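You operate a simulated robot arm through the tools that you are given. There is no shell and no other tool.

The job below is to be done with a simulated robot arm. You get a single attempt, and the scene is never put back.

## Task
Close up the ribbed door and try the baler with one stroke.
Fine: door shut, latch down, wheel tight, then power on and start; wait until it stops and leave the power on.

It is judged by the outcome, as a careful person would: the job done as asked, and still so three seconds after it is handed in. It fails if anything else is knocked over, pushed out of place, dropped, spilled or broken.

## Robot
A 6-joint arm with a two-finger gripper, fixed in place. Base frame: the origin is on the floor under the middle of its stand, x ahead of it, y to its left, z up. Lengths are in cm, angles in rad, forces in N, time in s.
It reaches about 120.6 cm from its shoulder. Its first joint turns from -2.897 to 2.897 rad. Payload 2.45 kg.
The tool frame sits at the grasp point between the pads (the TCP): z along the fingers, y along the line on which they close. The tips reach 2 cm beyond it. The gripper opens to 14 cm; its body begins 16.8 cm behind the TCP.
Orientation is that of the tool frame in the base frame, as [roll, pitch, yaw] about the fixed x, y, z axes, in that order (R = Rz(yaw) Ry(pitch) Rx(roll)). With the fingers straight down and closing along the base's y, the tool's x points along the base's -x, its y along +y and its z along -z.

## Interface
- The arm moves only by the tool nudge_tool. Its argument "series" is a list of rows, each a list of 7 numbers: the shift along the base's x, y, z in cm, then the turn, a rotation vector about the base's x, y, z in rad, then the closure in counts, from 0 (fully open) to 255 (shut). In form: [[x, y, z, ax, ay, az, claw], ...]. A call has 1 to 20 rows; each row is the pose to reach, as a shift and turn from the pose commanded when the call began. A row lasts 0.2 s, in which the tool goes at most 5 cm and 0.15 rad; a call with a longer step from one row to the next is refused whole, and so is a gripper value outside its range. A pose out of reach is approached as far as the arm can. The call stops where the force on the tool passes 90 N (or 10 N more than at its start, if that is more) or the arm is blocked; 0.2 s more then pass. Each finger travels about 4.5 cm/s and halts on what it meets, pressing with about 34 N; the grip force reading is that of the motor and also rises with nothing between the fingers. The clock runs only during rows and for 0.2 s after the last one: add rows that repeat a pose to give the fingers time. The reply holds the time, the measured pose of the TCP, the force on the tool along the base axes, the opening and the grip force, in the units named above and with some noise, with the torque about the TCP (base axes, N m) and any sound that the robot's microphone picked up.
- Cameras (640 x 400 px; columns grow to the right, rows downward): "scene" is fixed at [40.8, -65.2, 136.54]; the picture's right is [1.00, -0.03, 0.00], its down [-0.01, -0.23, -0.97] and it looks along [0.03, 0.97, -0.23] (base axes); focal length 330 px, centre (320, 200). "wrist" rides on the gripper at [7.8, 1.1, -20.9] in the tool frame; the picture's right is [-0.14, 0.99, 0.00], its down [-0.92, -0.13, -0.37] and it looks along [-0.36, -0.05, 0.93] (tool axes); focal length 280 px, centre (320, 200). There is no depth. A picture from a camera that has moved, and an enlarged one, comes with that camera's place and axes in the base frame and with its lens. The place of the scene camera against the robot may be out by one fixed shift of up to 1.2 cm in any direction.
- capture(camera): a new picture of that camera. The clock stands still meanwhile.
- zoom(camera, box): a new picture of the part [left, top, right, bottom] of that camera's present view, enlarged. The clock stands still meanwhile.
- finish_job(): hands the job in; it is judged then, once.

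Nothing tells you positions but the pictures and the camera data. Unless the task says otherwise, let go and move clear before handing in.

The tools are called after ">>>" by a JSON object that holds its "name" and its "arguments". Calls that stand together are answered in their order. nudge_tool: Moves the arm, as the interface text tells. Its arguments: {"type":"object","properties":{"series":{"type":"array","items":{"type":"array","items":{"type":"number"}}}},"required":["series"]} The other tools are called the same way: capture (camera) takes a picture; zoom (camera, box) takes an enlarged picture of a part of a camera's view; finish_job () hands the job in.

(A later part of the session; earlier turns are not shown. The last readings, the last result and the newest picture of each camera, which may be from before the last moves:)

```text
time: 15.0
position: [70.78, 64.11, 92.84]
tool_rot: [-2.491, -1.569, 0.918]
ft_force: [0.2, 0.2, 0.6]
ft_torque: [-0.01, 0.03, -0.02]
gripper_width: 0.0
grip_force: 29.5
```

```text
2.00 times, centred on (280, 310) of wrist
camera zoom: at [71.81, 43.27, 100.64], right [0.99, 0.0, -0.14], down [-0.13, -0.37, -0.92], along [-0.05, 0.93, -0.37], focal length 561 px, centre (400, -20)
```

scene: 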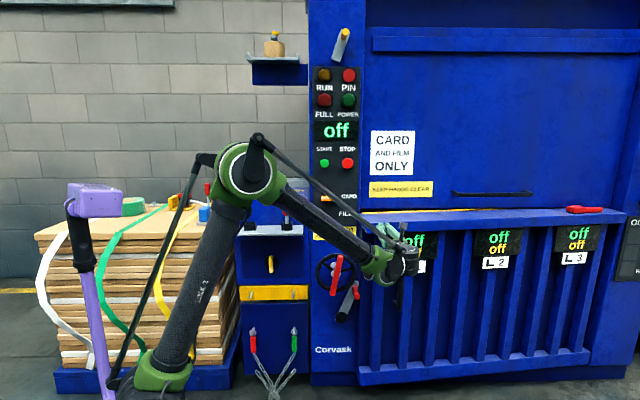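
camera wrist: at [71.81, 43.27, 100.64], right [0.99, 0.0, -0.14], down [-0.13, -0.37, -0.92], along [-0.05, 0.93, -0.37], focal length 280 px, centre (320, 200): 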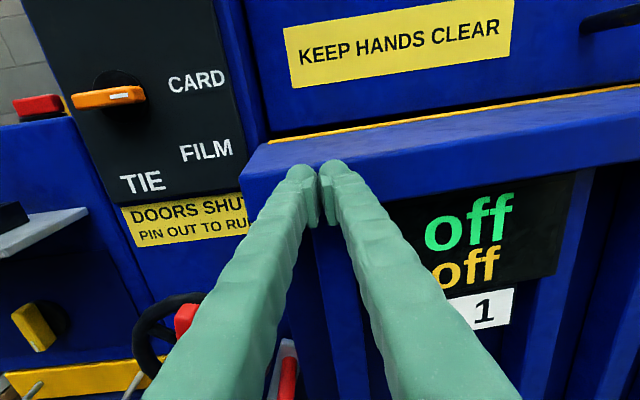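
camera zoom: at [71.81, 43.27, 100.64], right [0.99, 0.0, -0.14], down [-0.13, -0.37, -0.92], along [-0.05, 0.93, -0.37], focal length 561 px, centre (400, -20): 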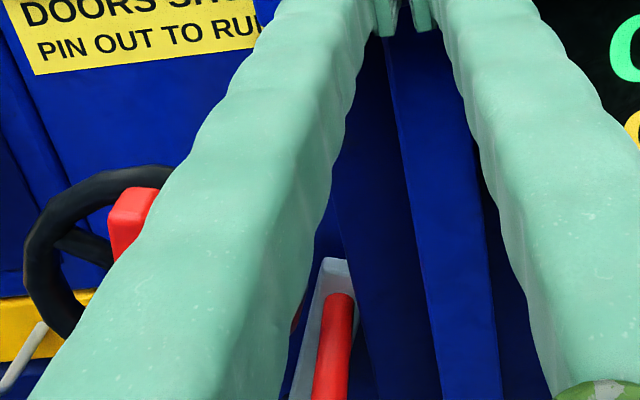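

The door's left side still clears the raised latch lever. I'll ease it the rest of the way in small steps until it meets its stop.

>>> {"name": "nudge_tool", "arguments": {"series": [[-0.05, 0.6, 0, 0, 0, 0, 255], [-0.1, 1.2, 0, 0, 0, 0, 255], [-0.15, 1.8, 0, 0, 0, 0, 255], [-0.2, 2.4, 0, 0, 0, 0, 255], [-0.25, 3, 0, 0, 0, 0, 255], [-0.25, 3.6, 0, 0, 0, 0, 255], [-0.25, 4.2, 0, 0, 0, 0, 255], [-0.25, 4.8, 0, 0, 0, 0, 255], [-0.25, 5.4, 0, 0, 0, 0, 255], [-0.25, 6, 0, 0, 0, 0, 255]]}}

>>> {"name": "zoom", "arguments": {"camera": "scene", "box": [300, 200, 460, 300]}}

>>> {"name": "capture", "arguments": {"camera": "wrist"}}

>>> {"name": "zoom", "arguments": {"camera": "scene", "box": [540, 190, 640, 252]}}

```text
time: 17.2
position: [70.59, 70.05, 92.9]
tool_rot: [-2.529, -1.57, 0.957]
ft_force: [0.8, 0.3, 0.1]
ft_torque: [-0.02, -0.01, 0.0]
gripper_width: 0.02
grip_force: 29.0
```

```text
4.00 times, centred on (380, 250) of scene
camera zoom: at [40.8, -65.2, 136.54], right [1.0, -0.03, 0.0], down [-0.01, -0.23, -0.97], along [0.03, 0.97, -0.23], focal length 1322 px, centre (80, 0)
```

zoom: 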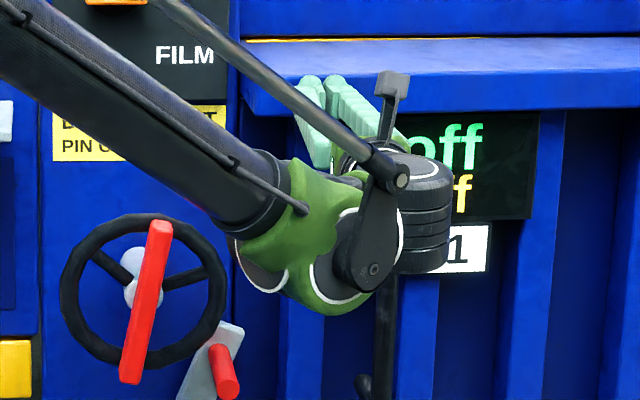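

```text
taken
camera wrist: at [71.67, 49.16, 100.53], right [0.99, 0.0, -0.14], down [-0.13, -0.37, -0.92], along [-0.05, 0.93, -0.37], focal length 280 px, centre (320, 200)
```

wrist: 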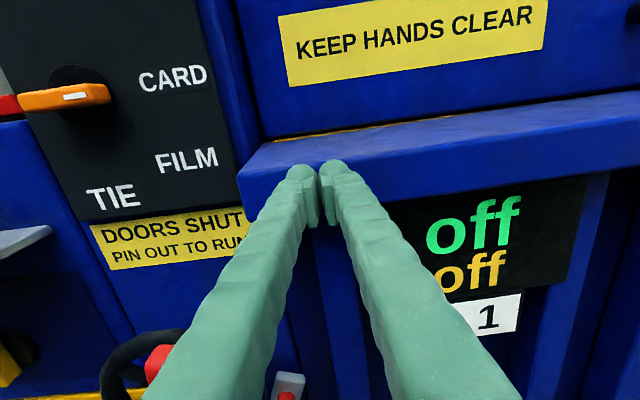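

```text
6.40 times, centred on (590, 221) of scene
camera zoom: at [40.8, -65.2, 136.54], right [1.0, -0.03, 0.0], down [-0.01, -0.23, -0.97], along [0.03, 0.97, -0.23], focal length 2115 px, centre (-1408, 66)
```

zoom: 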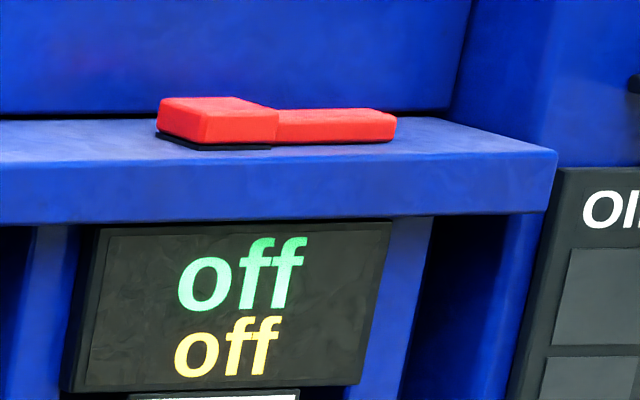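

>>> {"name": "nudge_tool", "arguments": {"series": [[0, 0.4, 0, 0, 0, 0, 255], [0, 0.8, 0, 0, 0, 0, 255], [0, 1.2, 0, 0, 0, 0, 255], [0, 1.6, 0, 0, 0, 0, 255], [0, 2, 0, 0, 0, 0, 255], [0, 2.4, 0, 0, 0, 0, 255], [0, 2.8, 0, 0, 0, 0, 255], [0, 3.2, 0, 0, 0, 0, 255], [0, 3.6, 0, 0, 0, 0, 255], [0, 4, 0, 0, 0, 0, 255]]}}

>>> {"name": "zoom", "arguments": {"camera": "scene", "box": [300, 200, 460, 300]}}

>>> {"name": "capture", "arguments": {"camera": "wrist"}}

>>> {"name": "zoom", "arguments": {"camera": "scene", "box": [540, 190, 640, 252]}}

```text
time: 19.4
position: [70.64, 74.03, 92.87]
tool_rot: [-2.489, -1.57, 0.919]
ft_force: [0.4, 0.2, 0.4]
ft_torque: [-0.03, -0.01, -0.02]
gripper_width: 0.0
grip_force: 29.4
```

```text
4.00 times, centred on (380, 250) of scene
camera zoom: at [40.8, -65.2, 136.54], right [1.0, -0.03, 0.0], down [-0.01, -0.23, -0.97], along [0.03, 0.97, -0.23], focal length 1322 px, centre (80, 0)
```

zoom: 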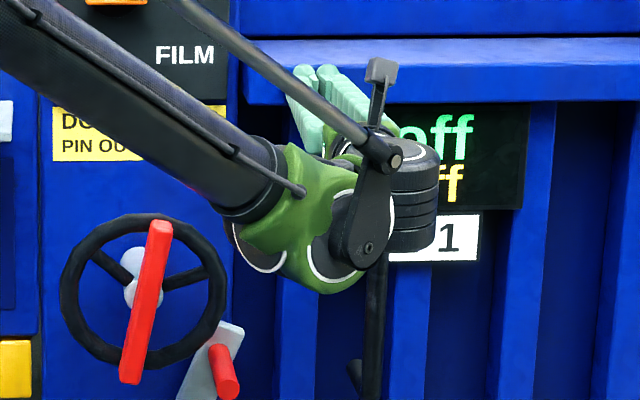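

```text
taken
camera wrist: at [71.73, 53.1, 100.62], right [0.99, 0.0, -0.14], down [-0.13, -0.37, -0.92], along [-0.05, 0.93, -0.37], focal length 280 px, centre (320, 200)
```

wrist: 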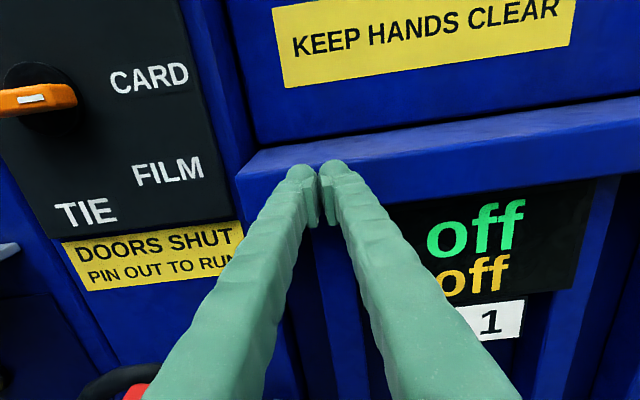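

```text
6.40 times, centred on (590, 221) of scene
camera zoom: at [40.8, -65.2, 136.54], right [1.0, -0.03, 0.0], down [-0.01, -0.23, -0.97], along [0.03, 0.97, -0.23], focal length 2115 px, centre (-1408, 66)
```

zoom: 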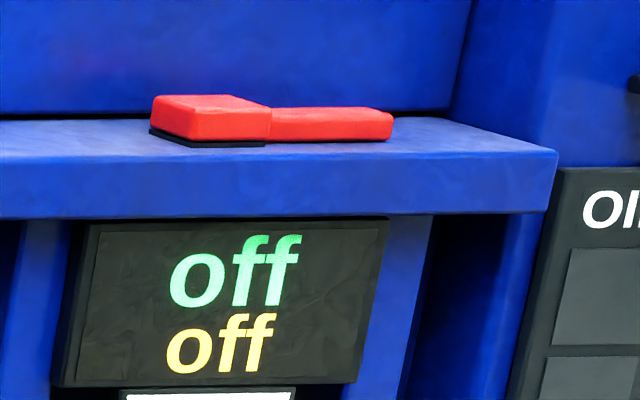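

>>> {"name": "nudge_tool", "arguments": {"series": [[0, 0.4, 0, 0, 0, 0, 255], [0, 0.8, 0, 0, 0, 0, 255], [0, 1.2, 0, 0, 0, 0, 255], [0, 1.6, 0, 0, 0, 0, 255], [0, 2, 0, 0, 0, 0, 255], [0, 2.4, 0, 0, 0, 0, 255], [0, 2.8, 0, 0, 0, 0, 255]]}}

>>> {"name": "zoom", "arguments": {"camera": "scene", "box": [340, 190, 640, 380]}}

>>> {"name": "capture", "arguments": {"camera": "wrist"}}

```text
time: 20.5
position: [70.64, 74.99, 92.92]
tool_rot: [-3.022, -1.567, 1.447]
ft_force: [-3.9, -77.3, -1.2]
ft_torque: [0.06, -0.1, 0.17]
gripper_width: 0.61
grip_force: 29.4
stopped in row 5: the force on the tool passed its limit at 102 N (the readings are from after the stop); the commanded pose is now the measured one
```

```text
2.11 times, centred on (490, 285) of scene
camera zoom: at [40.8, -65.2, 136.54], right [1.0, -0.03, 0.0], down [-0.01, -0.23, -0.97], along [0.03, 0.97, -0.23], focal length 696 px, centre (-38, 21)
```

zoom: 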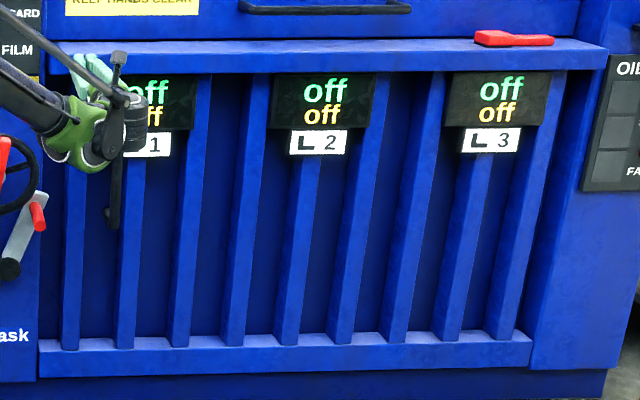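

```text
taken
camera wrist: at [71.63, 54.21, 100.57], right [0.99, 0.0, -0.14], down [-0.13, -0.37, -0.92], along [-0.05, 0.93, -0.37], focal length 280 px, centre (320, 200)
```

wrist: 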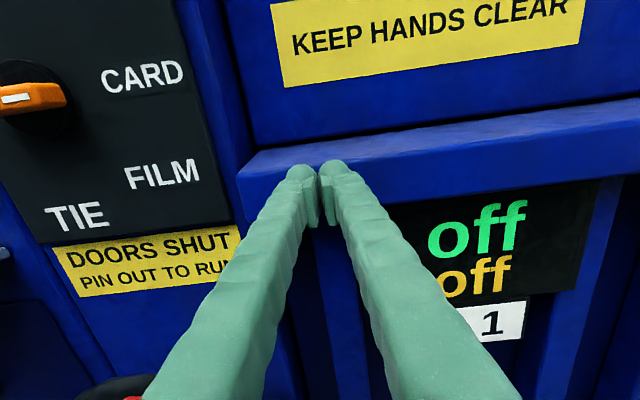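

The door met its stop firmly at y≈77 and lies flat along the front. I'll back off and see that it stays shut, and get a clear view of the latch and wheel.

>>> {"name": "nudge_tool", "arguments": {"series": [[0, -1, 0, 0, 0, 0, 255], [0, -3, 0, 0, 0, 0, 255], [0, -7, 0, 0, 0, 0, 255], [0, -11, 0, 0, 0, 0, 200], [-1, -15, 0, 0, 0, 0, 100], [-3, -19, -1, 0, 0, 0, 0], [-6, -23, -2, 0, 0, 0, 0], [-9, -27, -4, 0, 0, 0, 0], [-12, -31, -6, 0, 0, 0, 0], [-15, -34, -8, 0, 0, 0, 0], [-18, -37, -10, 0, 0, 0, 0], [-18, -37, -10, 0, 0, 0, 0]]}}

>>> {"name": "capture", "arguments": {"camera": "scene"}}

>>> {"name": "capture", "arguments": {"camera": "wrist"}}

```text
refused: row 7 steps farther than a row can; nothing moved
```

```text
taken
```

scene: 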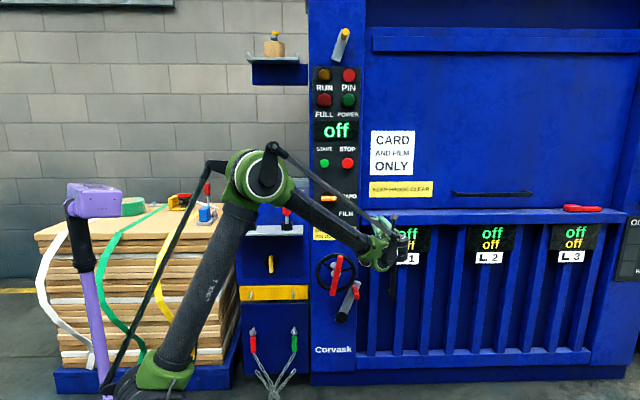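

```text
taken
camera wrist: at [71.63, 54.21, 100.57], right [0.99, 0.0, -0.14], down [-0.13, -0.37, -0.92], along [-0.05, 0.93, -0.37], focal length 280 px, centre (320, 200)
```

wrist: 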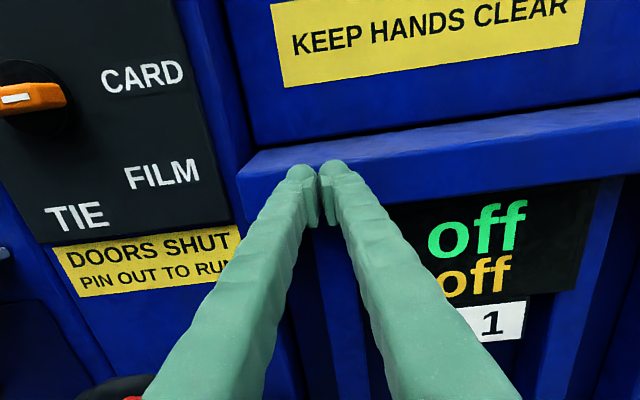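

One step was too long, so nothing moved. I'll repeat the retreat with shorter steps.

>>> {"name": "nudge_tool", "arguments": {"series": [[0, -1, 0, 0, 0, 0, 255], [0, -3, 0, 0, 0, 0, 255], [0, -6.5, 0, 0, 0, 0, 255], [0, -10, 0, 0, 0, 0, 200], [-0.5, -13.5, 0, 0, 0, 0, 100], [-1, -17, -1, 0, 0, 0, 0], [-2, -20.5, -2, 0, 0, 0, 0], [-3, -24, -4, 0, 0, 0, 0], [-4, -27.5, -6, 0, 0, 0, 0], [-6, -31, -8, 0, 0, 0, 0], [-8, -34, -11, 0, 0, 0, 0], [-10, -37, -14, 0, 0, 0, 0], [-12, -39, -17, 0, 0, 0, 0], [-12, -39, -17, 0, 0, 0, 0]]}}

>>> {"name": "capture", "arguments": {"camera": "scene"}}

>>> {"name": "capture", "arguments": {"camera": "wrist"}}

```text
time: 23.5
position: [58.41, 36.64, 75.57]
tool_rot: [-3.089, -1.567, 1.519]
ft_force: [-0.1, 0.0, -0.6]
ft_torque: [0.01, 0.04, 0.05]
gripper_width: 13.98
grip_force: 0.0
```

```text
taken
```

scene: 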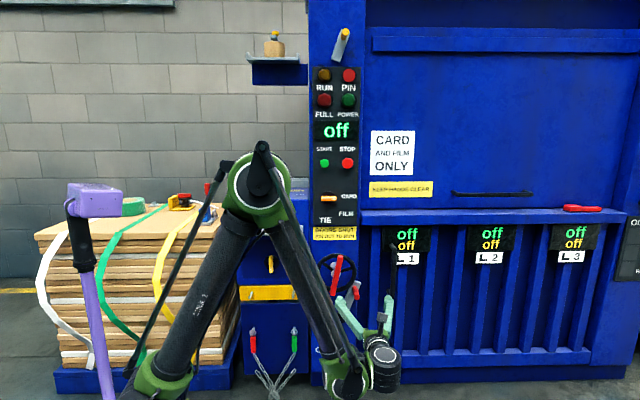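

```text
taken
camera wrist: at [59.47, 15.79, 83.5], right [0.99, 0.0, -0.14], down [-0.13, -0.37, -0.92], along [-0.05, 0.93, -0.37], focal length 280 px, centre (320, 200)
```

wrist: 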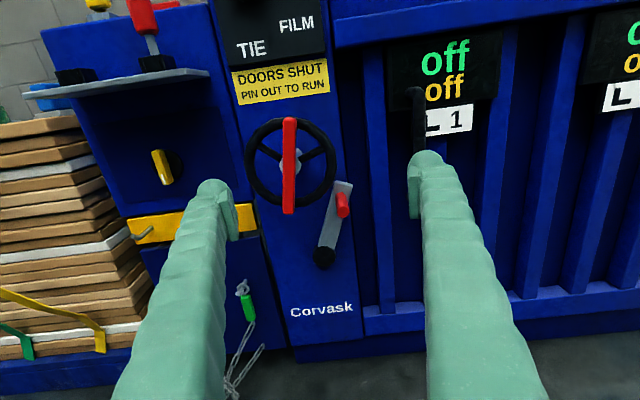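

The door stays shut. I'll zoom in on the latch lever and wheel from here to fix their positions.

>>> {"name": "zoom", "arguments": {"camera": "wrist", "box": [230, 90, 390, 190]}}

>>> {"name": "zoom", "arguments": {"camera": "wrist", "box": [270, 160, 430, 290]}}

>>> {"name": "zoom", "arguments": {"camera": "scene", "box": [300, 240, 400, 302]}}

>>> {"name": "zoom", "arguments": {"camera": "wrist", "box": [40, 0, 240, 200]}}

```text
4.00 times, centred on (310, 140) of wrist
camera zoom: at [59.47, 15.79, 83.5], right [0.99, 0.0, -0.14], down [-0.13, -0.37, -0.92], along [-0.05, 0.93, -0.37], focal length 1122 px, centre (360, 440)
```

zoom: 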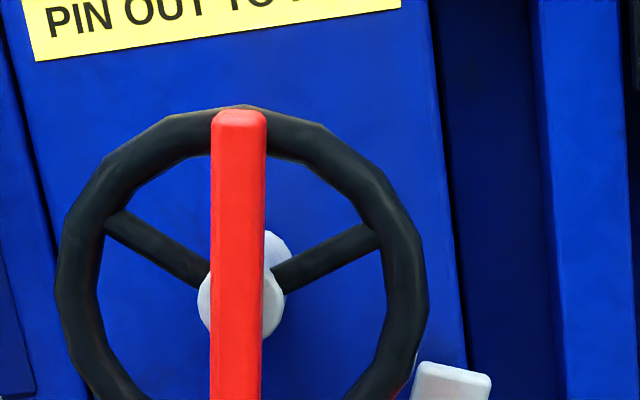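

```text
3.08 times, centred on (350, 225) of wrist
camera zoom: at [59.47, 15.79, 83.5], right [0.99, 0.0, -0.14], down [-0.13, -0.37, -0.92], along [-0.05, 0.93, -0.37], focal length 863 px, centre (228, 123)
```

zoom: 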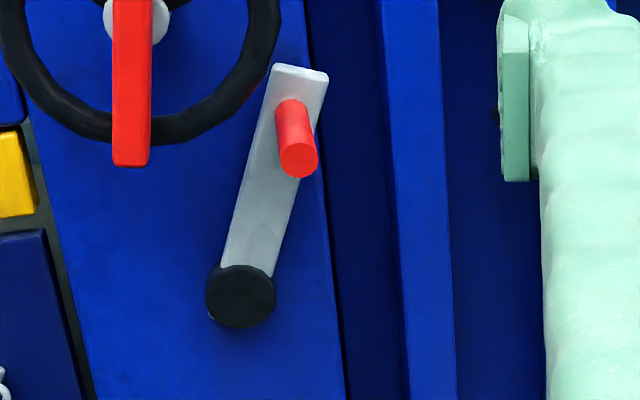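

```text
6.40 times, centred on (350, 271) of scene
camera zoom: at [40.8, -65.2, 136.54], right [1.0, -0.03, 0.0], down [-0.01, -0.23, -0.97], along [0.03, 0.97, -0.23], focal length 2115 px, centre (128, -254)
```

zoom: 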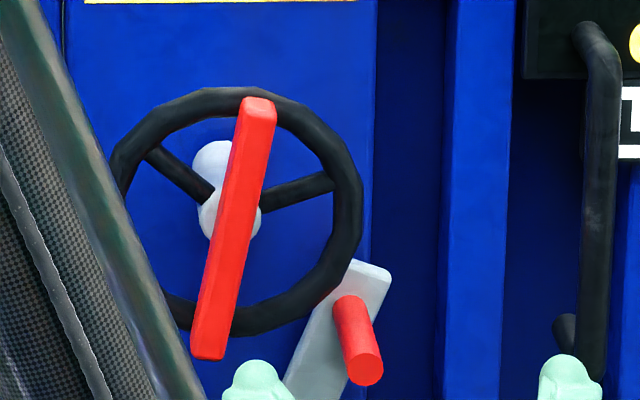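

```text
2.00 times, centred on (140, 100) of wrist
camera zoom: at [59.47, 15.79, 83.5], right [0.99, 0.0, -0.14], down [-0.13, -0.37, -0.92], along [-0.05, 0.93, -0.37], focal length 561 px, centre (680, 400)
```

zoom: 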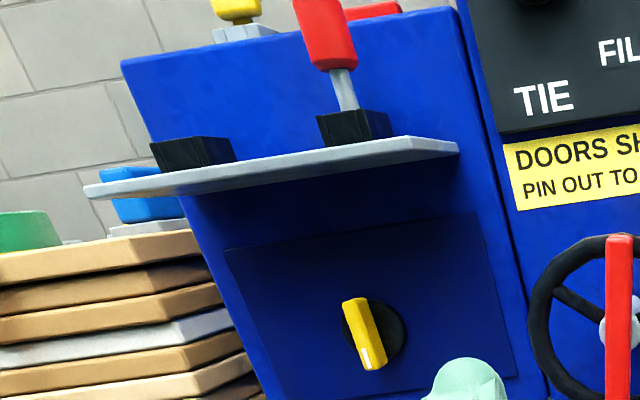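

The latch knob is a peg about 8 cm long at (61.3, 69–77, 60), its hub near (55, 44), and the wheel's red bar is centred near (51.8, 69.5, 70). I'll line up on the peg with the gripper rolled to match the lever and partly closed.

>>> {"name": "nudge_tool", "arguments": {"series": [[0.4, 3, -2.2, 0, 0.0536, 0, 40], [0.8, 6, -4.4, 0, 0.107, 0, 80], [1.2, 9, -6.7, 0, 0.161, 0, 120], [1.7, 12, -8.9, 0, 0.214, 0, 146], [2.1, 15, -11.1, 0, 0.268, 0, 146], [2.5, 18, -13.4, 0, 0.321, 0, 146], [2.9, 21, -15.6, 0, 0.375, 0, 146], [2.9, 21, -15.6, 0, 0.375, 0, 146]]}}

>>> {"name": "capture", "arguments": {"camera": "wrist"}}

>>> {"name": "capture", "arguments": {"camera": "scene"}}

```text
time: 25.3
position: [62.15, 57.95, 61.1]
tool_rot: [-1.586, -1.196, 0.02]
ft_force: [0.1, -0.4, -0.3]
ft_torque: [-0.02, 0.01, 0.03]
gripper_width: 5.99
grip_force: 0.1
out of reach, approached as far as the arm can: row 5, 6, 7, 8
```

```text
taken
camera wrist: at [66.23, 37.24, 67.99], right [0.87, 0.0, -0.49], down [-0.46, -0.38, -0.81], along [-0.19, 0.93, -0.33], focal length 280 px, centre (320, 200)
```

wrist: 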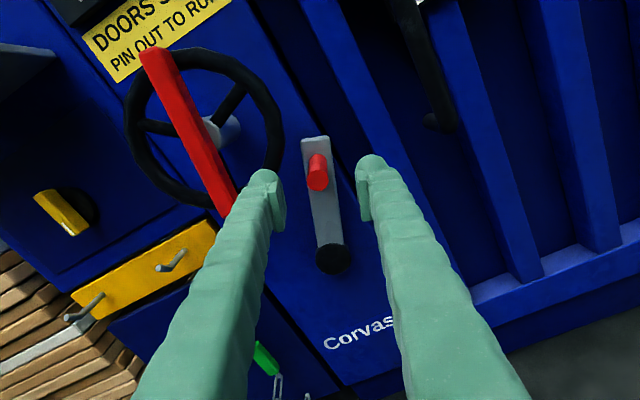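

```text
taken
```

scene: 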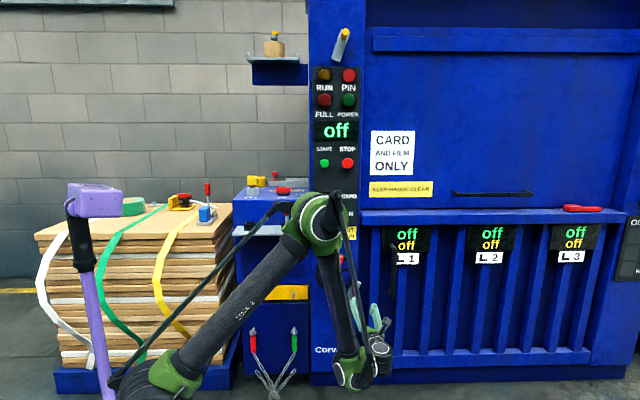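

The arm says this pose is slightly beyond what it can do, about 1 cm off. I'll test whether the roll or the low height is the limit by taking the roll back out.

>>> {"name": "nudge_tool", "arguments": {"series": [[0, 0, 0, 0, -0.1, 0, 146], [0, 0, 0, 0, -0.2, 0, 146], [0, 0, 0, 0, -0.3, 0, 146], [0, 0, 0, 0, -0.375, 0, 146], [0, 0, 0, 0, -0.375, 0, 146]]}}

```text
time: 26.5
position: [62.28, 58.08, 61.23]
tool_rot: [3.048, -1.566, 1.665]
ft_force: [-0.5, 0.4, 0.4]
ft_torque: [-0.02, 0.01, 0.02]
gripper_width: 5.98
grip_force: 0.0
```

>>> {"name": "nudge_tool", "arguments": {"series": [[-0.3, 0, -0.4, 0, 0, 0, 146], [-0.6, 0, -0.8, 0, 0, 0, 146], [-0.9, 0, -1.2, 0, 0, 0, 146], [-0.9, 0, -1.2, 0, 0, 0, 146]]}}

>>> {"name": "zoom", "arguments": {"camera": "scene", "box": [90, 170, 410, 400]}}

```text
time: 27.5
position: [62.45, 58.49, 60.96]
tool_rot: [-3.093, -1.564, 1.525]
ft_force: [0.2, -0.8, 1.3]
ft_torque: [0.02, 0.01, -0.03]
gripper_width: 5.98
grip_force: 0.1
out of reach, approached as far as the arm can: row 1, 2, 3, 4
```

```text
1.74 times, centred on (250, 285) of scene
camera zoom: at [40.8, -65.2, 136.54], right [1.0, -0.03, 0.0], down [-0.01, -0.23, -0.97], along [0.03, 0.97, -0.23], focal length 575 px, centre (442, 52)
```

zoom: 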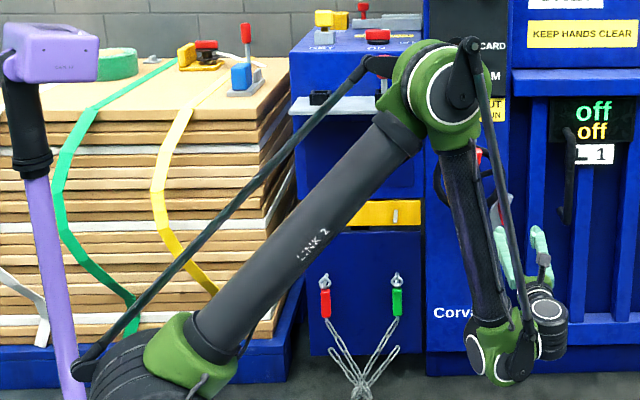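

The wrist runs out of range with level fingers this low, so I'll tip the fingers about 15° down, which should free it, and hold just short of the peg.

>>> {"name": "nudge_tool", "arguments": {"series": [[-0.2, -1, 0.6, -0.065, 0, 0, 146], [-0.5, -1, 1, -0.13, 0, 0, 146], [-0.8, 0, 1.4, -0.2, 0, 0, 146], [-1.1, 1, 1.5, -0.262, 0, 0, 146], [-1.1, 1, 1.5, -0.262, 0, 0, 146]]}}

>>> {"name": "capture", "arguments": {"camera": "wrist"}}

>>> {"name": "zoom", "arguments": {"camera": "scene", "box": [300, 230, 420, 305]}}

```text
time: 28.7
position: [61.34, 59.52, 62.12]
tool_rot: [-3.14, -1.302, 1.57]
ft_force: [0.7, -0.5, 0.7]
ft_torque: [0.0, -0.03, -0.04]
gripper_width: 5.96
grip_force: 0.0
```

```text
taken
camera wrist: at [62.45, 41.46, 75.18], right [0.99, -0.04, -0.13], down [-0.13, -0.6, -0.79], along [-0.05, 0.8, -0.6], focal length 280 px, centre (320, 200)
```

wrist: 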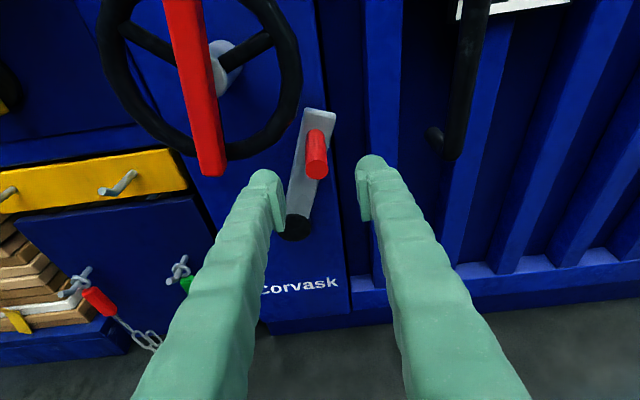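

```text
5.33 times, centred on (360, 268) of scene
camera zoom: at [40.8, -65.2, 136.54], right [1.0, -0.03, 0.0], down [-0.01, -0.23, -0.97], along [0.03, 0.97, -0.23], focal length 1762 px, centre (107, -160)
```

zoom: 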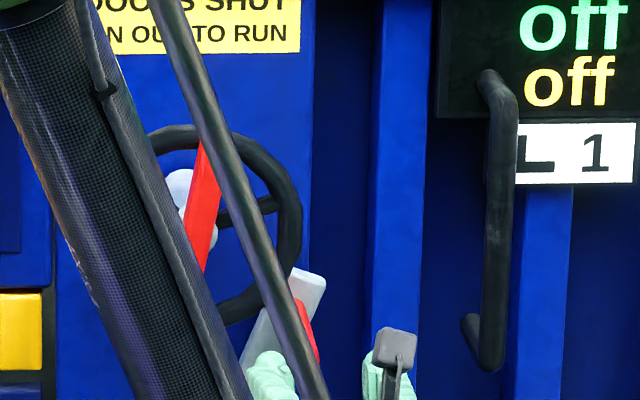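

The arm reaches this pose cleanly and the peg sits centred between the fingers. I'll narrow the gap a little to keep clear of the wheel rim and slide forward over the peg.

>>> {"name": "nudge_tool", "arguments": {"series": [[0, 0, -0.3, 0, 0, 0, 173], [0, 1.5, -0.7, 0, 0, 0, 173], [0, 3, -1.1, 0, 0, 0, 173], [0, 4.5, -1.5, 0, 0, 0, 173], [0, 6, -1.9, 0, 0, 0, 173], [0, 7.5, -2.2, 0, 0, 0, 173], [0, 7.5, -2.2, 0, 0, 0, 173]]}}

>>> {"name": "capture", "arguments": {"camera": "wrist"}}

```text
time: 30.3
position: [61.23, 67.05, 60.03]
tool_rot: [-3.139, -1.306, 1.569]
ft_force: [0.1, 0.0, -0.2]
ft_torque: [0.01, -0.02, 0.01]
gripper_width: 4.5
grip_force: 0.0
```

```text
taken
camera wrist: at [62.34, 48.9, 72.96], right [0.99, -0.04, -0.13], down [-0.13, -0.6, -0.79], along [-0.05, 0.8, -0.6], focal length 280 px, centre (320, 200)
```

wrist: 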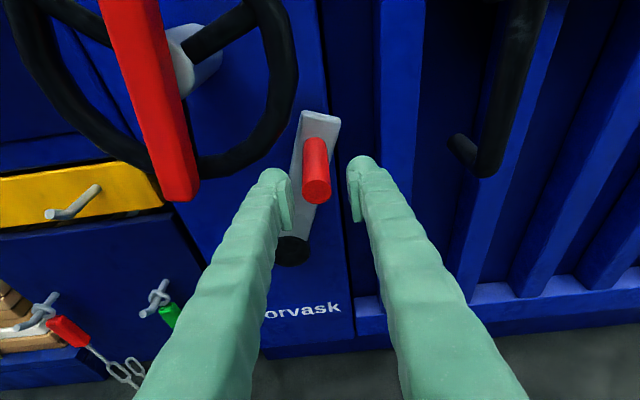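

>>> {"name": "zoom", "arguments": {"camera": "wrist", "box": [220, 100, 420, 240]}}

```text
2.86 times, centred on (320, 170) of wrist
camera zoom: at [62.34, 48.9, 72.96], right [0.99, -0.04, -0.13], down [-0.13, -0.6, -0.79], along [-0.05, 0.8, -0.6], focal length 801 px, centre (320, 286)
```

zoom: 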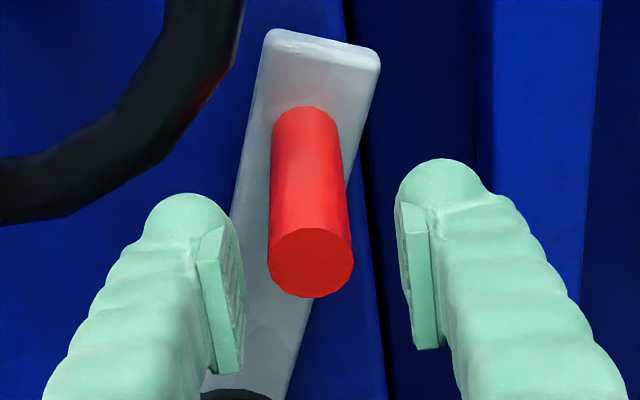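

The peg is squarely between the pads. I'll move 5 cm forward and close on it.

>>> {"name": "nudge_tool", "arguments": {"series": [[0, 1.3, -0.2, 0, 0, 0, 173], [0, 2.6, -0.4, 0, 0, 0, 173], [-0.1, 3.9, -0.5, 0, 0, 0, 173], [-0.1, 5, -0.6, 0, 0, 0, 173], [-0.1, 5, -0.6, 0, 0, 0, 255], [-0.1, 5, -0.6, 0, 0, 0, 255], [-0.1, 5, -0.6, 0, 0, 0, 255]]}}

>>> {"name": "zoom", "arguments": {"camera": "wrist", "box": [220, 100, 420, 240]}}

```text
time: 31.9
position: [61.16, 72.1, 59.43]
tool_rot: [-3.141, -1.304, 1.571]
ft_force: [-3.3, 2.7, -4.8]
ft_torque: [-0.05, 0.09, 0.04]
gripper_width: 2.47
grip_force: 38.7
```

```text
2.86 times, centred on (320, 170) of wrist
camera zoom: at [62.26, 53.99, 72.44], right [0.99, -0.04, -0.13], down [-0.13, -0.6, -0.79], along [-0.05, 0.8, -0.6], focal length 801 px, centre (320, 286)
```

zoom: 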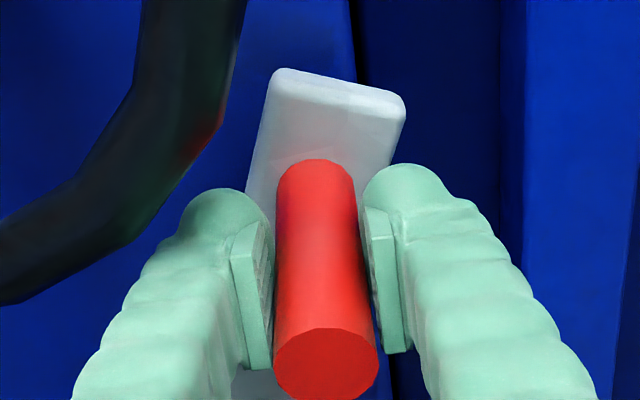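

The grip is firm on the peg (2.5 cm). I'll swing the lever clockwise a little along its arc about the hub and watch the force.

>>> {"name": "nudge_tool", "arguments": {"series": [[0.56, 0, -0.23, 0, 0, 0, 255], [1.12, 0, -0.49, 0, 0, 0, 255], [1.64, 0, -0.76, 0, 0, 0, 255], [2.14, 0, -1.05, 0, 0, 0, 255], [2.14, 0, -1.05, 0, 0, 0, 255]]}}

>>> {"name": "zoom", "arguments": {"camera": "wrist", "box": [220, 100, 420, 240]}}

```text
time: 33.1
position: [63.32, 71.97, 58.48]
tool_rot: [3.141, -1.305, 1.572]
ft_force: [-4.2, 7.9, -1.6]
ft_torque: [0.21, 0.16, 0.05]
gripper_width: 2.46
grip_force: 44.7
```

```text
2.86 times, centred on (320, 170) of wrist
camera zoom: at [64.39, 53.98, 71.39], right [0.99, -0.04, -0.13], down [-0.13, -0.6, -0.79], along [-0.05, 0.8, -0.6], focal length 801 px, centre (320, 286)
```

zoom: 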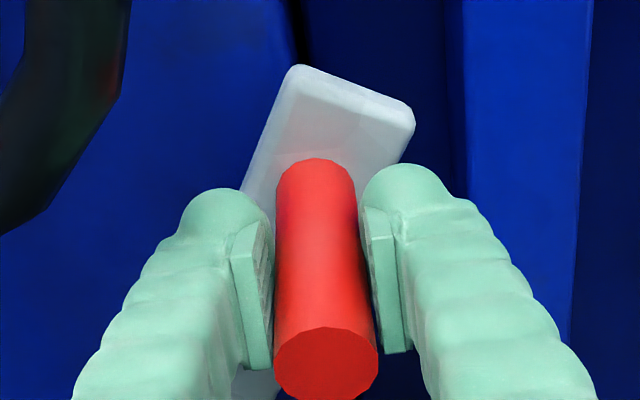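

The lever follows with little force. I'll carry on down its arc.

>>> {"name": "nudge_tool", "arguments": {"series": [[0.98, 0, -0.62, 0, 0, 0, 255], [1.92, 0, -1.3, 0, 0, 0, 255], [2.81, 0, -2.04, 0, 0, 0, 255], [3.64, 0, -2.85, 0, 0, 0, 255], [4.42, 0, -3.71, 0, 0, 0, 255], [5.13, 0, -4.62, 0, 0, 0, 255], [5.78, 0, -5.58, 0, 0, 0, 255], [6.36, 0, -6.59, 0, 0, 0, 255], [6.36, 0, -6.59, 0, 0, 0, 255]]}}

>>> {"name": "capture", "arguments": {"camera": "wrist"}}

>>> {"name": "capture", "arguments": {"camera": "scene"}}

```text
time: 35.1
position: [69.68, 71.89, 51.84]
tool_rot: [-3.141, -1.304, 1.57]
ft_force: [-4.3, -3.0, -2.4]
ft_torque: [0.23, 0.12, 0.06]
gripper_width: 2.48
grip_force: 45.2
```

```text
taken
camera wrist: at [70.83, 53.87, 64.7], right [0.99, -0.04, -0.13], down [-0.13, -0.6, -0.79], along [-0.05, 0.8, -0.6], focal length 280 px, centre (320, 200)
```

wrist: 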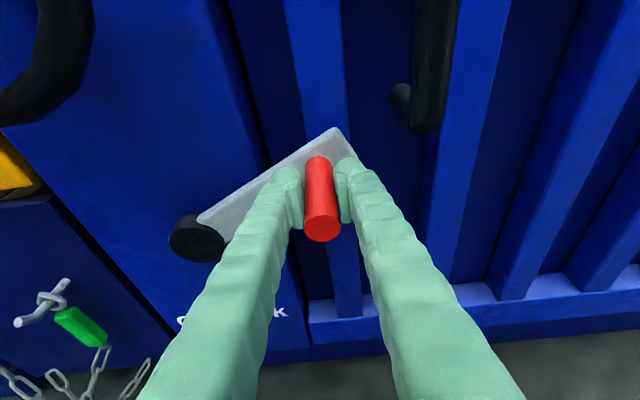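

```text
taken
```

scene: 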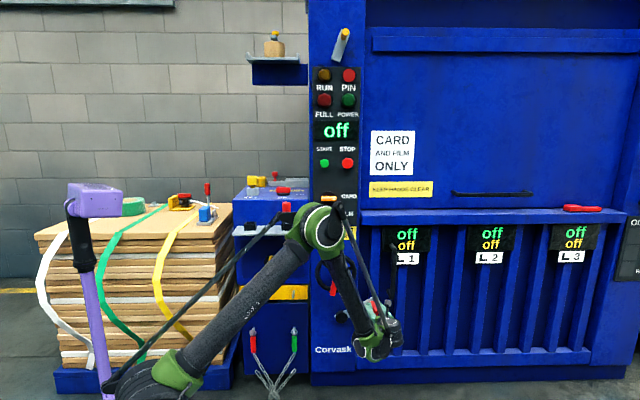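

>>> {"name": "nudge_tool", "arguments": {"series": [[0.51, 0, -1.04, 0, 0, 0, 255], [0.94, 0, -2.11, 0, 0, 0, 255], [1.3, 0, -3.21, 0, 0, 0, 255], [1.58, 0, -4.34, 0, 0, 0, 255], [1.78, 0, -5.48, 0, 0, 0, 255], [1.9, 0, -6.63, 0, 0, 0, 255], [1.94, 0, -7.79, 0, 0, 0, 255]]}}

>>> {"name": "capture", "arguments": {"camera": "wrist"}}

```text
time: 36.7
position: [71.45, 72.12, 44.11]
tool_rot: [-3.14, -1.309, 1.568]
ft_force: [-9.5, 3.4, 36.0]
ft_torque: [0.42, 0.07, 0.1]
gripper_width: 2.45
grip_force: 44.7
```

```text
taken
camera wrist: at [72.64, 53.91, 57.04], right [0.99, -0.03, -0.13], down [-0.13, -0.59, -0.79], along [-0.05, 0.8, -0.59], focal length 280 px, centre (320, 200)
```

wrist: 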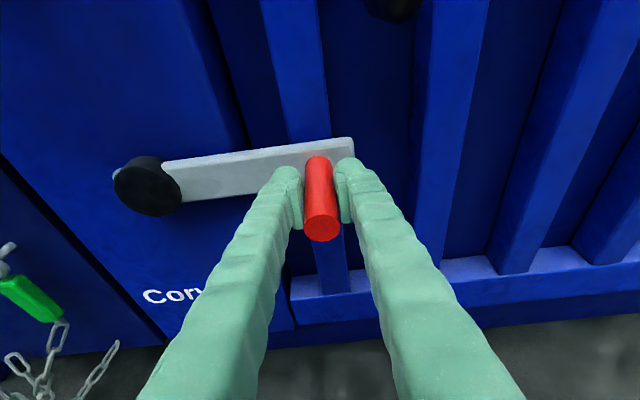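

The lever is about level and pushing back with 36 N, which looks like its stop. I'll press slightly further to be sure.

>>> {"name": "nudge_tool", "arguments": {"series": [[0, 0, -0.4, 0, 0, 0, 255], [0, 0, -0.8, 0, 0, 0, 255], [0, 0, -1.2, 0, 0, 0, 255], [0, 0, -1.6, 0, 0, 0, 255]]}}

>>> {"name": "capture", "arguments": {"camera": "wrist"}}

```text
time: 37.7
position: [71.49, 71.9, 42.37]
tool_rot: [3.141, -1.305, 1.574]
ft_force: [-11.3, -2.9, 4.6]
ft_torque: [-0.45, -0.2, 0.0]
gripper_width: 2.2
grip_force: 45.0
```

```text
taken
camera wrist: at [72.63, 53.85, 55.31], right [0.99, -0.04, -0.13], down [-0.13, -0.6, -0.79], along [-0.05, 0.8, -0.6], focal length 280 px, centre (320, 200)
```

wrist: 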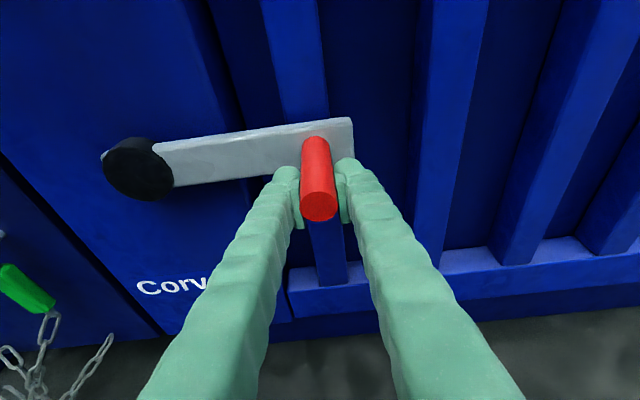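

The fingers slid down the peg while the lever stayed level, so it is at its stop. I'll open, back away and look at it.

>>> {"name": "nudge_tool", "arguments": {"series": [[0, 0, 0, 0, 0, 0, 200], [0, 0, 0, 0, 0, 0, 150], [0, 0, 0, 0, 0, 0, 150], [0, -2, 0.5, 0, 0, 0, 150], [0, -5, 1.2, 0, 0, 0, 150], [0, -8, 2, 0, 0, 0, 150], [0, -11, 3, 0, 0, 0, 150], [-0.5, -14, 5, 0, 0, 0, 150], [-1, -17, 7, 0, 0, 0, 150], [-2, -20, 9, 0, 0, 0, 150], [-2, -20, 9, 0, 0, 0, 150]]}}

>>> {"name": "capture", "arguments": {"camera": "wrist"}}

>>> {"name": "capture", "arguments": {"camera": "scene"}}

```text
time: 40.1
position: [69.59, 51.78, 51.54]
tool_rot: [-3.138, -1.306, 1.571]
ft_force: [-0.4, 1.1, -0.5]
ft_torque: [-0.01, -0.02, 0.0]
gripper_width: 5.76
grip_force: 0.0
```

```text
taken
camera wrist: at [70.73, 33.75, 64.38], right [0.99, -0.04, -0.13], down [-0.13, -0.6, -0.79], along [-0.05, 0.8, -0.6], focal length 280 px, centre (320, 200)
```

wrist: 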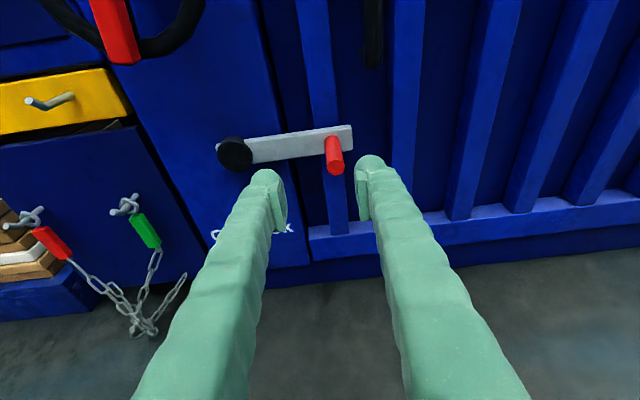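

```text
taken
```

scene: 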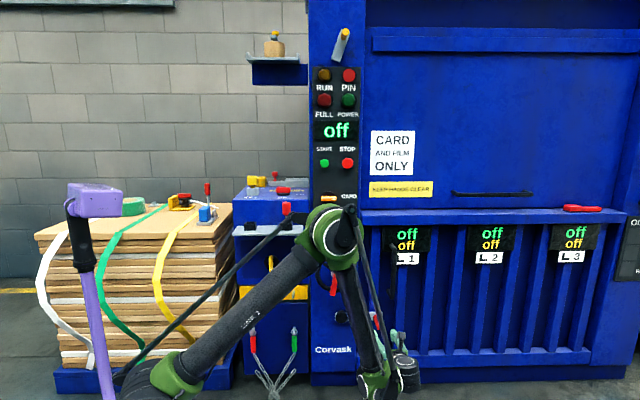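

The latch rests level across the door's edge. I'll give the peg one press from above with shut fingers to make sure it is fully home.

>>> {"name": "nudge_tool", "arguments": {"series": [[0.4, 3, 0, 0, 0, 0, 255], [0.8, 7, 0, 0, 0, 0, 255], [1.2, 11, 0, 0, 0, 0, 255], [1.6, 15, -0.5, 0, 0, 0, 255], [1.9, 18, -1, 0, 0, 0, 255], [1.9, 19.7, -1.5, 0, 0, 0, 255], [1.9, 19.7, -2.2, 0, 0, 0, 255], [1.9, 19.7, -2.9, 0, 0, 0, 255], [1.9, 19.7, -3.5, 0, 0, 0, 255]]}}

>>> {"name": "capture", "arguments": {"camera": "wrist"}}

```text
time: 42.1
position: [71.62, 71.76, 47.97]
tool_rot: [-3.139, -1.306, 1.568]
ft_force: [-0.1, -0.1, 0.1]
ft_torque: [0.04, 0.04, 0.01]
gripper_width: 0.0
grip_force: 30.1
```

```text
taken
camera wrist: at [72.68, 53.64, 60.83], right [0.99, -0.04, -0.13], down [-0.13, -0.6, -0.79], along [-0.05, 0.8, -0.6], focal length 280 px, centre (320, 200)
```

wrist: 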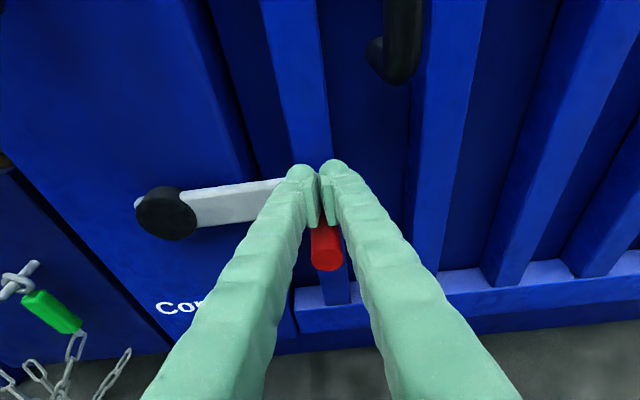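

>>> {"name": "nudge_tool", "arguments": {"series": [[0, 0, -0.4, 0, 0, 0, 255], [0, 0, -0.8, 0, 0, 0, 255], [0, 0, -1.2, 0, 0, 0, 255], [0, 0, -1.6, 0, 0, 0, 255], [0, 0, -1.9, 0, 0, 0, 255], [0, 0, -2.2, 0, 0, 0, 255]]}}

>>> {"name": "capture", "arguments": {"camera": "wrist"}}

```text
time: 43.1
position: [71.45, 71.6, 47.35]
tool_rot: [-3.123, -1.314, 1.551]
ft_force: [-3.8, -9.0, 46.2]
ft_torque: [0.18, -0.01, 0.17]
gripper_width: 0.59
grip_force: 29.2
stopped in row 5: the force on the tool passed its limit at 98 N (the readings are from after the stop); the commanded pose is now the measured one
```

```text
taken
camera wrist: at [72.63, 53.44, 59.98], right [0.99, -0.04, -0.14], down [-0.13, -0.59, -0.8], along [-0.05, 0.81, -0.59], focal length 280 px, centre (320, 200)
```

wrist: 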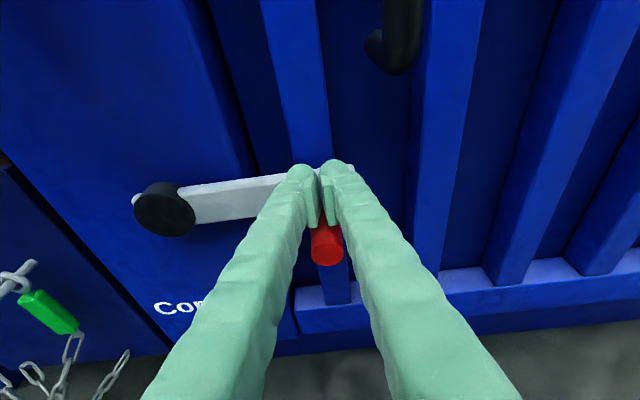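

The latch takes about 90 N without budging, so it's home. Next is the wheel: I'll back off, level the fingers again and come up in front of the red bar's upper half.

>>> {"name": "nudge_tool", "arguments": {"series": [[0, 0, 1, 0, 0, 0, 255], [0, -3, 2, 0, 0, 0, 255], [-0.5, -7, 4, 0, 0, 0, 220], [-2, -11, 6, 0, 0, 0, 180], [-4, -14, 9, 0.05, 0, 0, 160], [-6, -16, 12.5, 0.1, 0, 0, 160], [-8, -17, 16, 0.15, 0, 0, 160], [-10.5, -17, 19.5, 0.2, 0, 0, 160], [-13, -17, 23, 0.24, 0, 0, 160], [-15.5, -17, 26, 0.262, 0, 0, 160], [-18, -17, 28.5, 0.262, 0, 0, 160], [-18, -17, 28.5, 0.262, 0, 0, 160]]}}

>>> {"name": "capture", "arguments": {"camera": "wrist"}}

>>> {"name": "capture", "arguments": {"camera": "scene"}}

```text
time: 45.7
position: [53.52, 54.77, 75.35]
tool_rot: [-0.873, -1.566, -0.698]
ft_force: [-1.1, -0.2, 0.5]
ft_torque: [0.03, -0.01, -0.02]
gripper_width: 5.22
grip_force: 0.1
```

```text
taken
camera wrist: at [54.73, 33.91, 82.94], right [0.99, 0.0, -0.14], down [-0.13, -0.37, -0.92], along [-0.05, 0.93, -0.36], focal length 280 px, centre (320, 200)
```

wrist: 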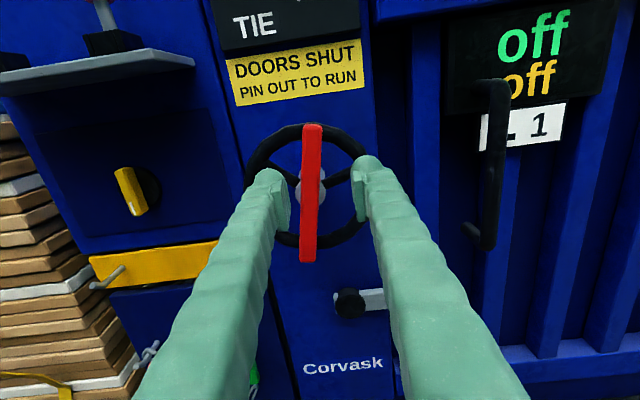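

```text
taken
```

scene: 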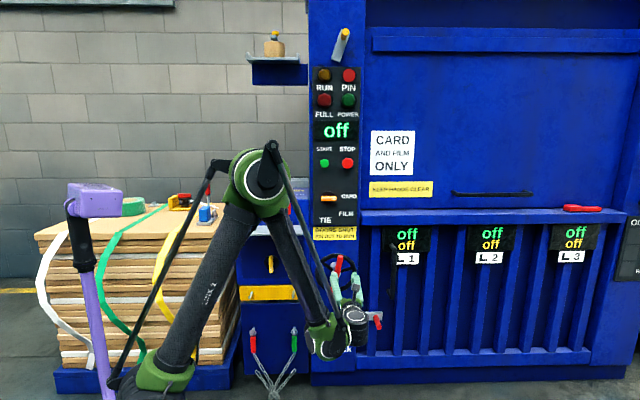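

The bar's front face is at y≈68, running 10.6° off vertical about a centre near (51.7, 70). I'll roll to match it and slide over the bar's upper half at 6 cm from the centre.

>>> {"name": "nudge_tool", "arguments": {"series": [[-0.3, 2, 0.2, 0, 0.09, 0, 160], [-0.72, 4, 0.55, 0, 0.185, 0, 160], [-0.72, 6, 0.55, 0, 0.185, 0, 160], [-0.72, 8, 0.55, 0, 0.185, 0, 160], [-0.72, 10, 0.55, 0, 0.185, 0, 160], [-0.72, 10, 0.55, 0, 0.185, 0, 160]]}}

>>> {"name": "zoom", "arguments": {"camera": "wrist", "box": [200, 80, 440, 280]}}

```text
time: 47.1
position: [52.66, 64.68, 75.87]
tool_rot: [-1.554, -1.382, -0.017]
ft_force: [-0.3, 0.5, 0.0]
ft_torque: [-0.04, 0.01, -0.03]
gripper_width: 5.23
grip_force: 0.1
```

```text
2.00 times, centred on (320, 180) of wrist
camera zoom: at [55.29, 43.83, 83.2], right [0.95, 0.0, -0.32], down [-0.3, -0.37, -0.88], along [-0.12, 0.93, -0.35], focal length 561 px, centre (320, 240)
```

zoom: 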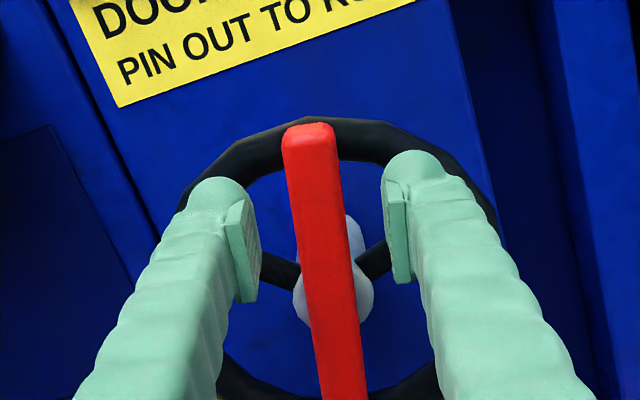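

The bar is parallel to and centred between the pads. I'll advance and close on it.

>>> {"name": "nudge_tool", "arguments": {"series": [[0, 1.5, 0, 0, 0, 0, 160], [0, 3, 0, 0, 0, 0, 160], [0, 4.3, 0, 0, 0, 0, 160], [0, 4.3, 0, 0, 0, 0, 255], [0, 4.3, 0, 0, 0, 0, 255], [0, 4.3, 0, 0, 0, 0, 255]]}}

>>> {"name": "zoom", "arguments": {"camera": "wrist", "box": [200, 80, 440, 280]}}

```text
time: 48.0
position: [52.87, 68.27, 75.97]
tool_rot: [-1.559, -1.384, -0.017]
ft_force: [5.4, -74.4, 1.0]
ft_torque: [-0.02, -0.17, 0.11]
gripper_width: 5.14
grip_force: 16.1
stopped in row 4: the force on the tool passed its limit at 105 N (the readings are from after the stop); the commanded pose is now the measured one
```

```text
2.00 times, centred on (320, 180) of wrist
camera zoom: at [55.26, 47.35, 83.31], right [0.95, 0.0, -0.32], down [-0.3, -0.36, -0.88], along [-0.11, 0.93, -0.35], focal length 561 px, centre (320, 240)
```

zoom: 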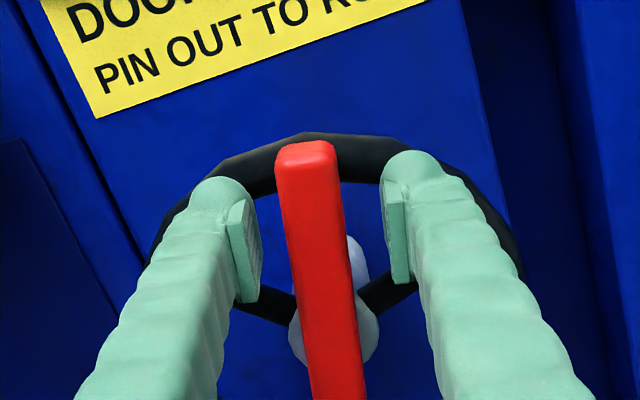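

The opened fingertips touched the wheel rim at y≈70. I'll back off, move nearer the hub along the bar and narrow the gap so the tips pass inside the rim.

>>> {"name": "nudge_tool", "arguments": {"series": [[0, -1, 0, 0, 0, 0, 180], [0, -2.3, 0, 0, 0, 0, 180], [-0.3, -2.3, -1.6, 0, 0, 0, 180], [-0.3, -2.3, -1.6, 0, 0, 0, 180], [-0.3, -1, -1.6, 0, 0, 0, 180], [-0.3, 0, -1.6, 0, 0, 0, 180], [-0.3, 0.6, -1.6, 0, 0, 0, 180]]}}

>>> {"name": "zoom", "arguments": {"camera": "wrist", "box": [200, 80, 440, 280]}}

```text
time: 49.5
position: [52.42, 68.32, 74.26]
tool_rot: [-1.569, -1.385, -0.006]
ft_force: [7.3, -78.8, 0.7]
ft_torque: [0.17, -0.24, 1.08]
gripper_width: 4.1
grip_force: 0.0
stopped in row 7: the force on the tool passed its limit at 108 N (the readings are from after the stop); the commanded pose is now the measured one
```

```text
2.00 times, centred on (320, 180) of wrist
camera zoom: at [54.83, 47.35, 81.62], right [0.95, 0.0, -0.32], down [-0.3, -0.37, -0.88], along [-0.11, 0.93, -0.35], focal length 561 px, centre (320, 240)
```

zoom: 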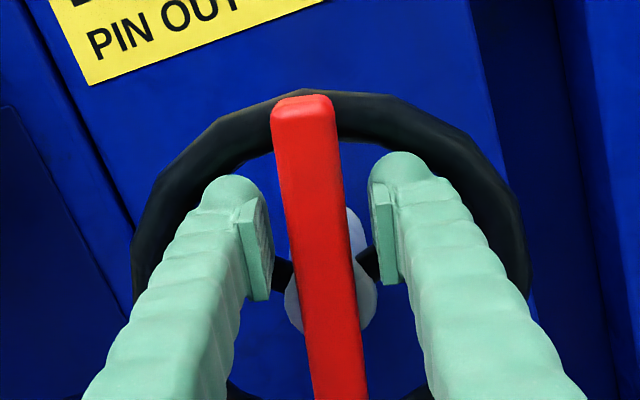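

The tips again stop on the wheel, but the pads already overlap the bar by nearly 2 cm. I'll ease back half a centimetre and close there.

>>> {"name": "nudge_tool", "arguments": {"series": [[0, -0.6, 0, 0, 0, 0, 180], [0, -0.6, 0, 0, 0, 0, 220], [0, -0.6, 0, 0, 0, 0, 255], [0, -0.6, 0, 0, 0, 0, 255], [0, -0.6, 0, 0, 0, 0, 255]]}}

>>> {"name": "zoom", "arguments": {"camera": "wrist", "box": [200, 80, 440, 280]}}

>>> {"name": "zoom", "arguments": {"camera": "scene", "box": [290, 230, 410, 305]}}

```text
time: 50.7
position: [52.2, 68.41, 74.17]
tool_rot: [-1.576, -1.384, 0.008]
ft_force: [5.7, -16.2, 4.2]
ft_torque: [0.08, -0.57, -0.15]
gripper_width: 2.37
grip_force: 45.0
```

```text
2.00 times, centred on (320, 180) of wrist
camera zoom: at [54.7, 47.33, 81.57], right [0.95, 0.0, -0.32], down [-0.3, -0.37, -0.88], along [-0.12, 0.93, -0.35], focal length 561 px, centre (320, 240)
```

zoom: 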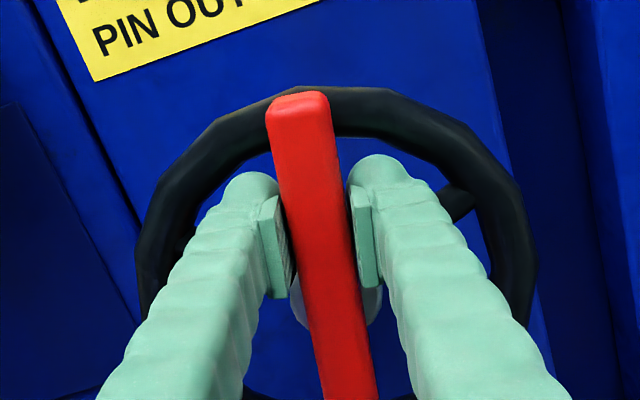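

```text
5.33 times, centred on (350, 268) of scene
camera zoom: at [40.8, -65.2, 136.54], right [1.0, -0.03, 0.0], down [-0.01, -0.23, -0.97], along [0.03, 0.97, -0.23], focal length 1762 px, centre (160, -160)
```

zoom: 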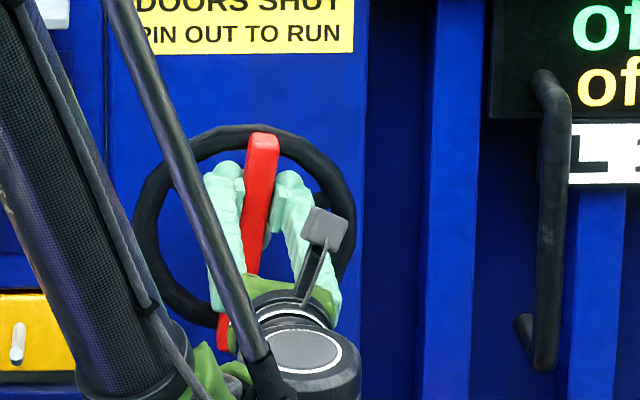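

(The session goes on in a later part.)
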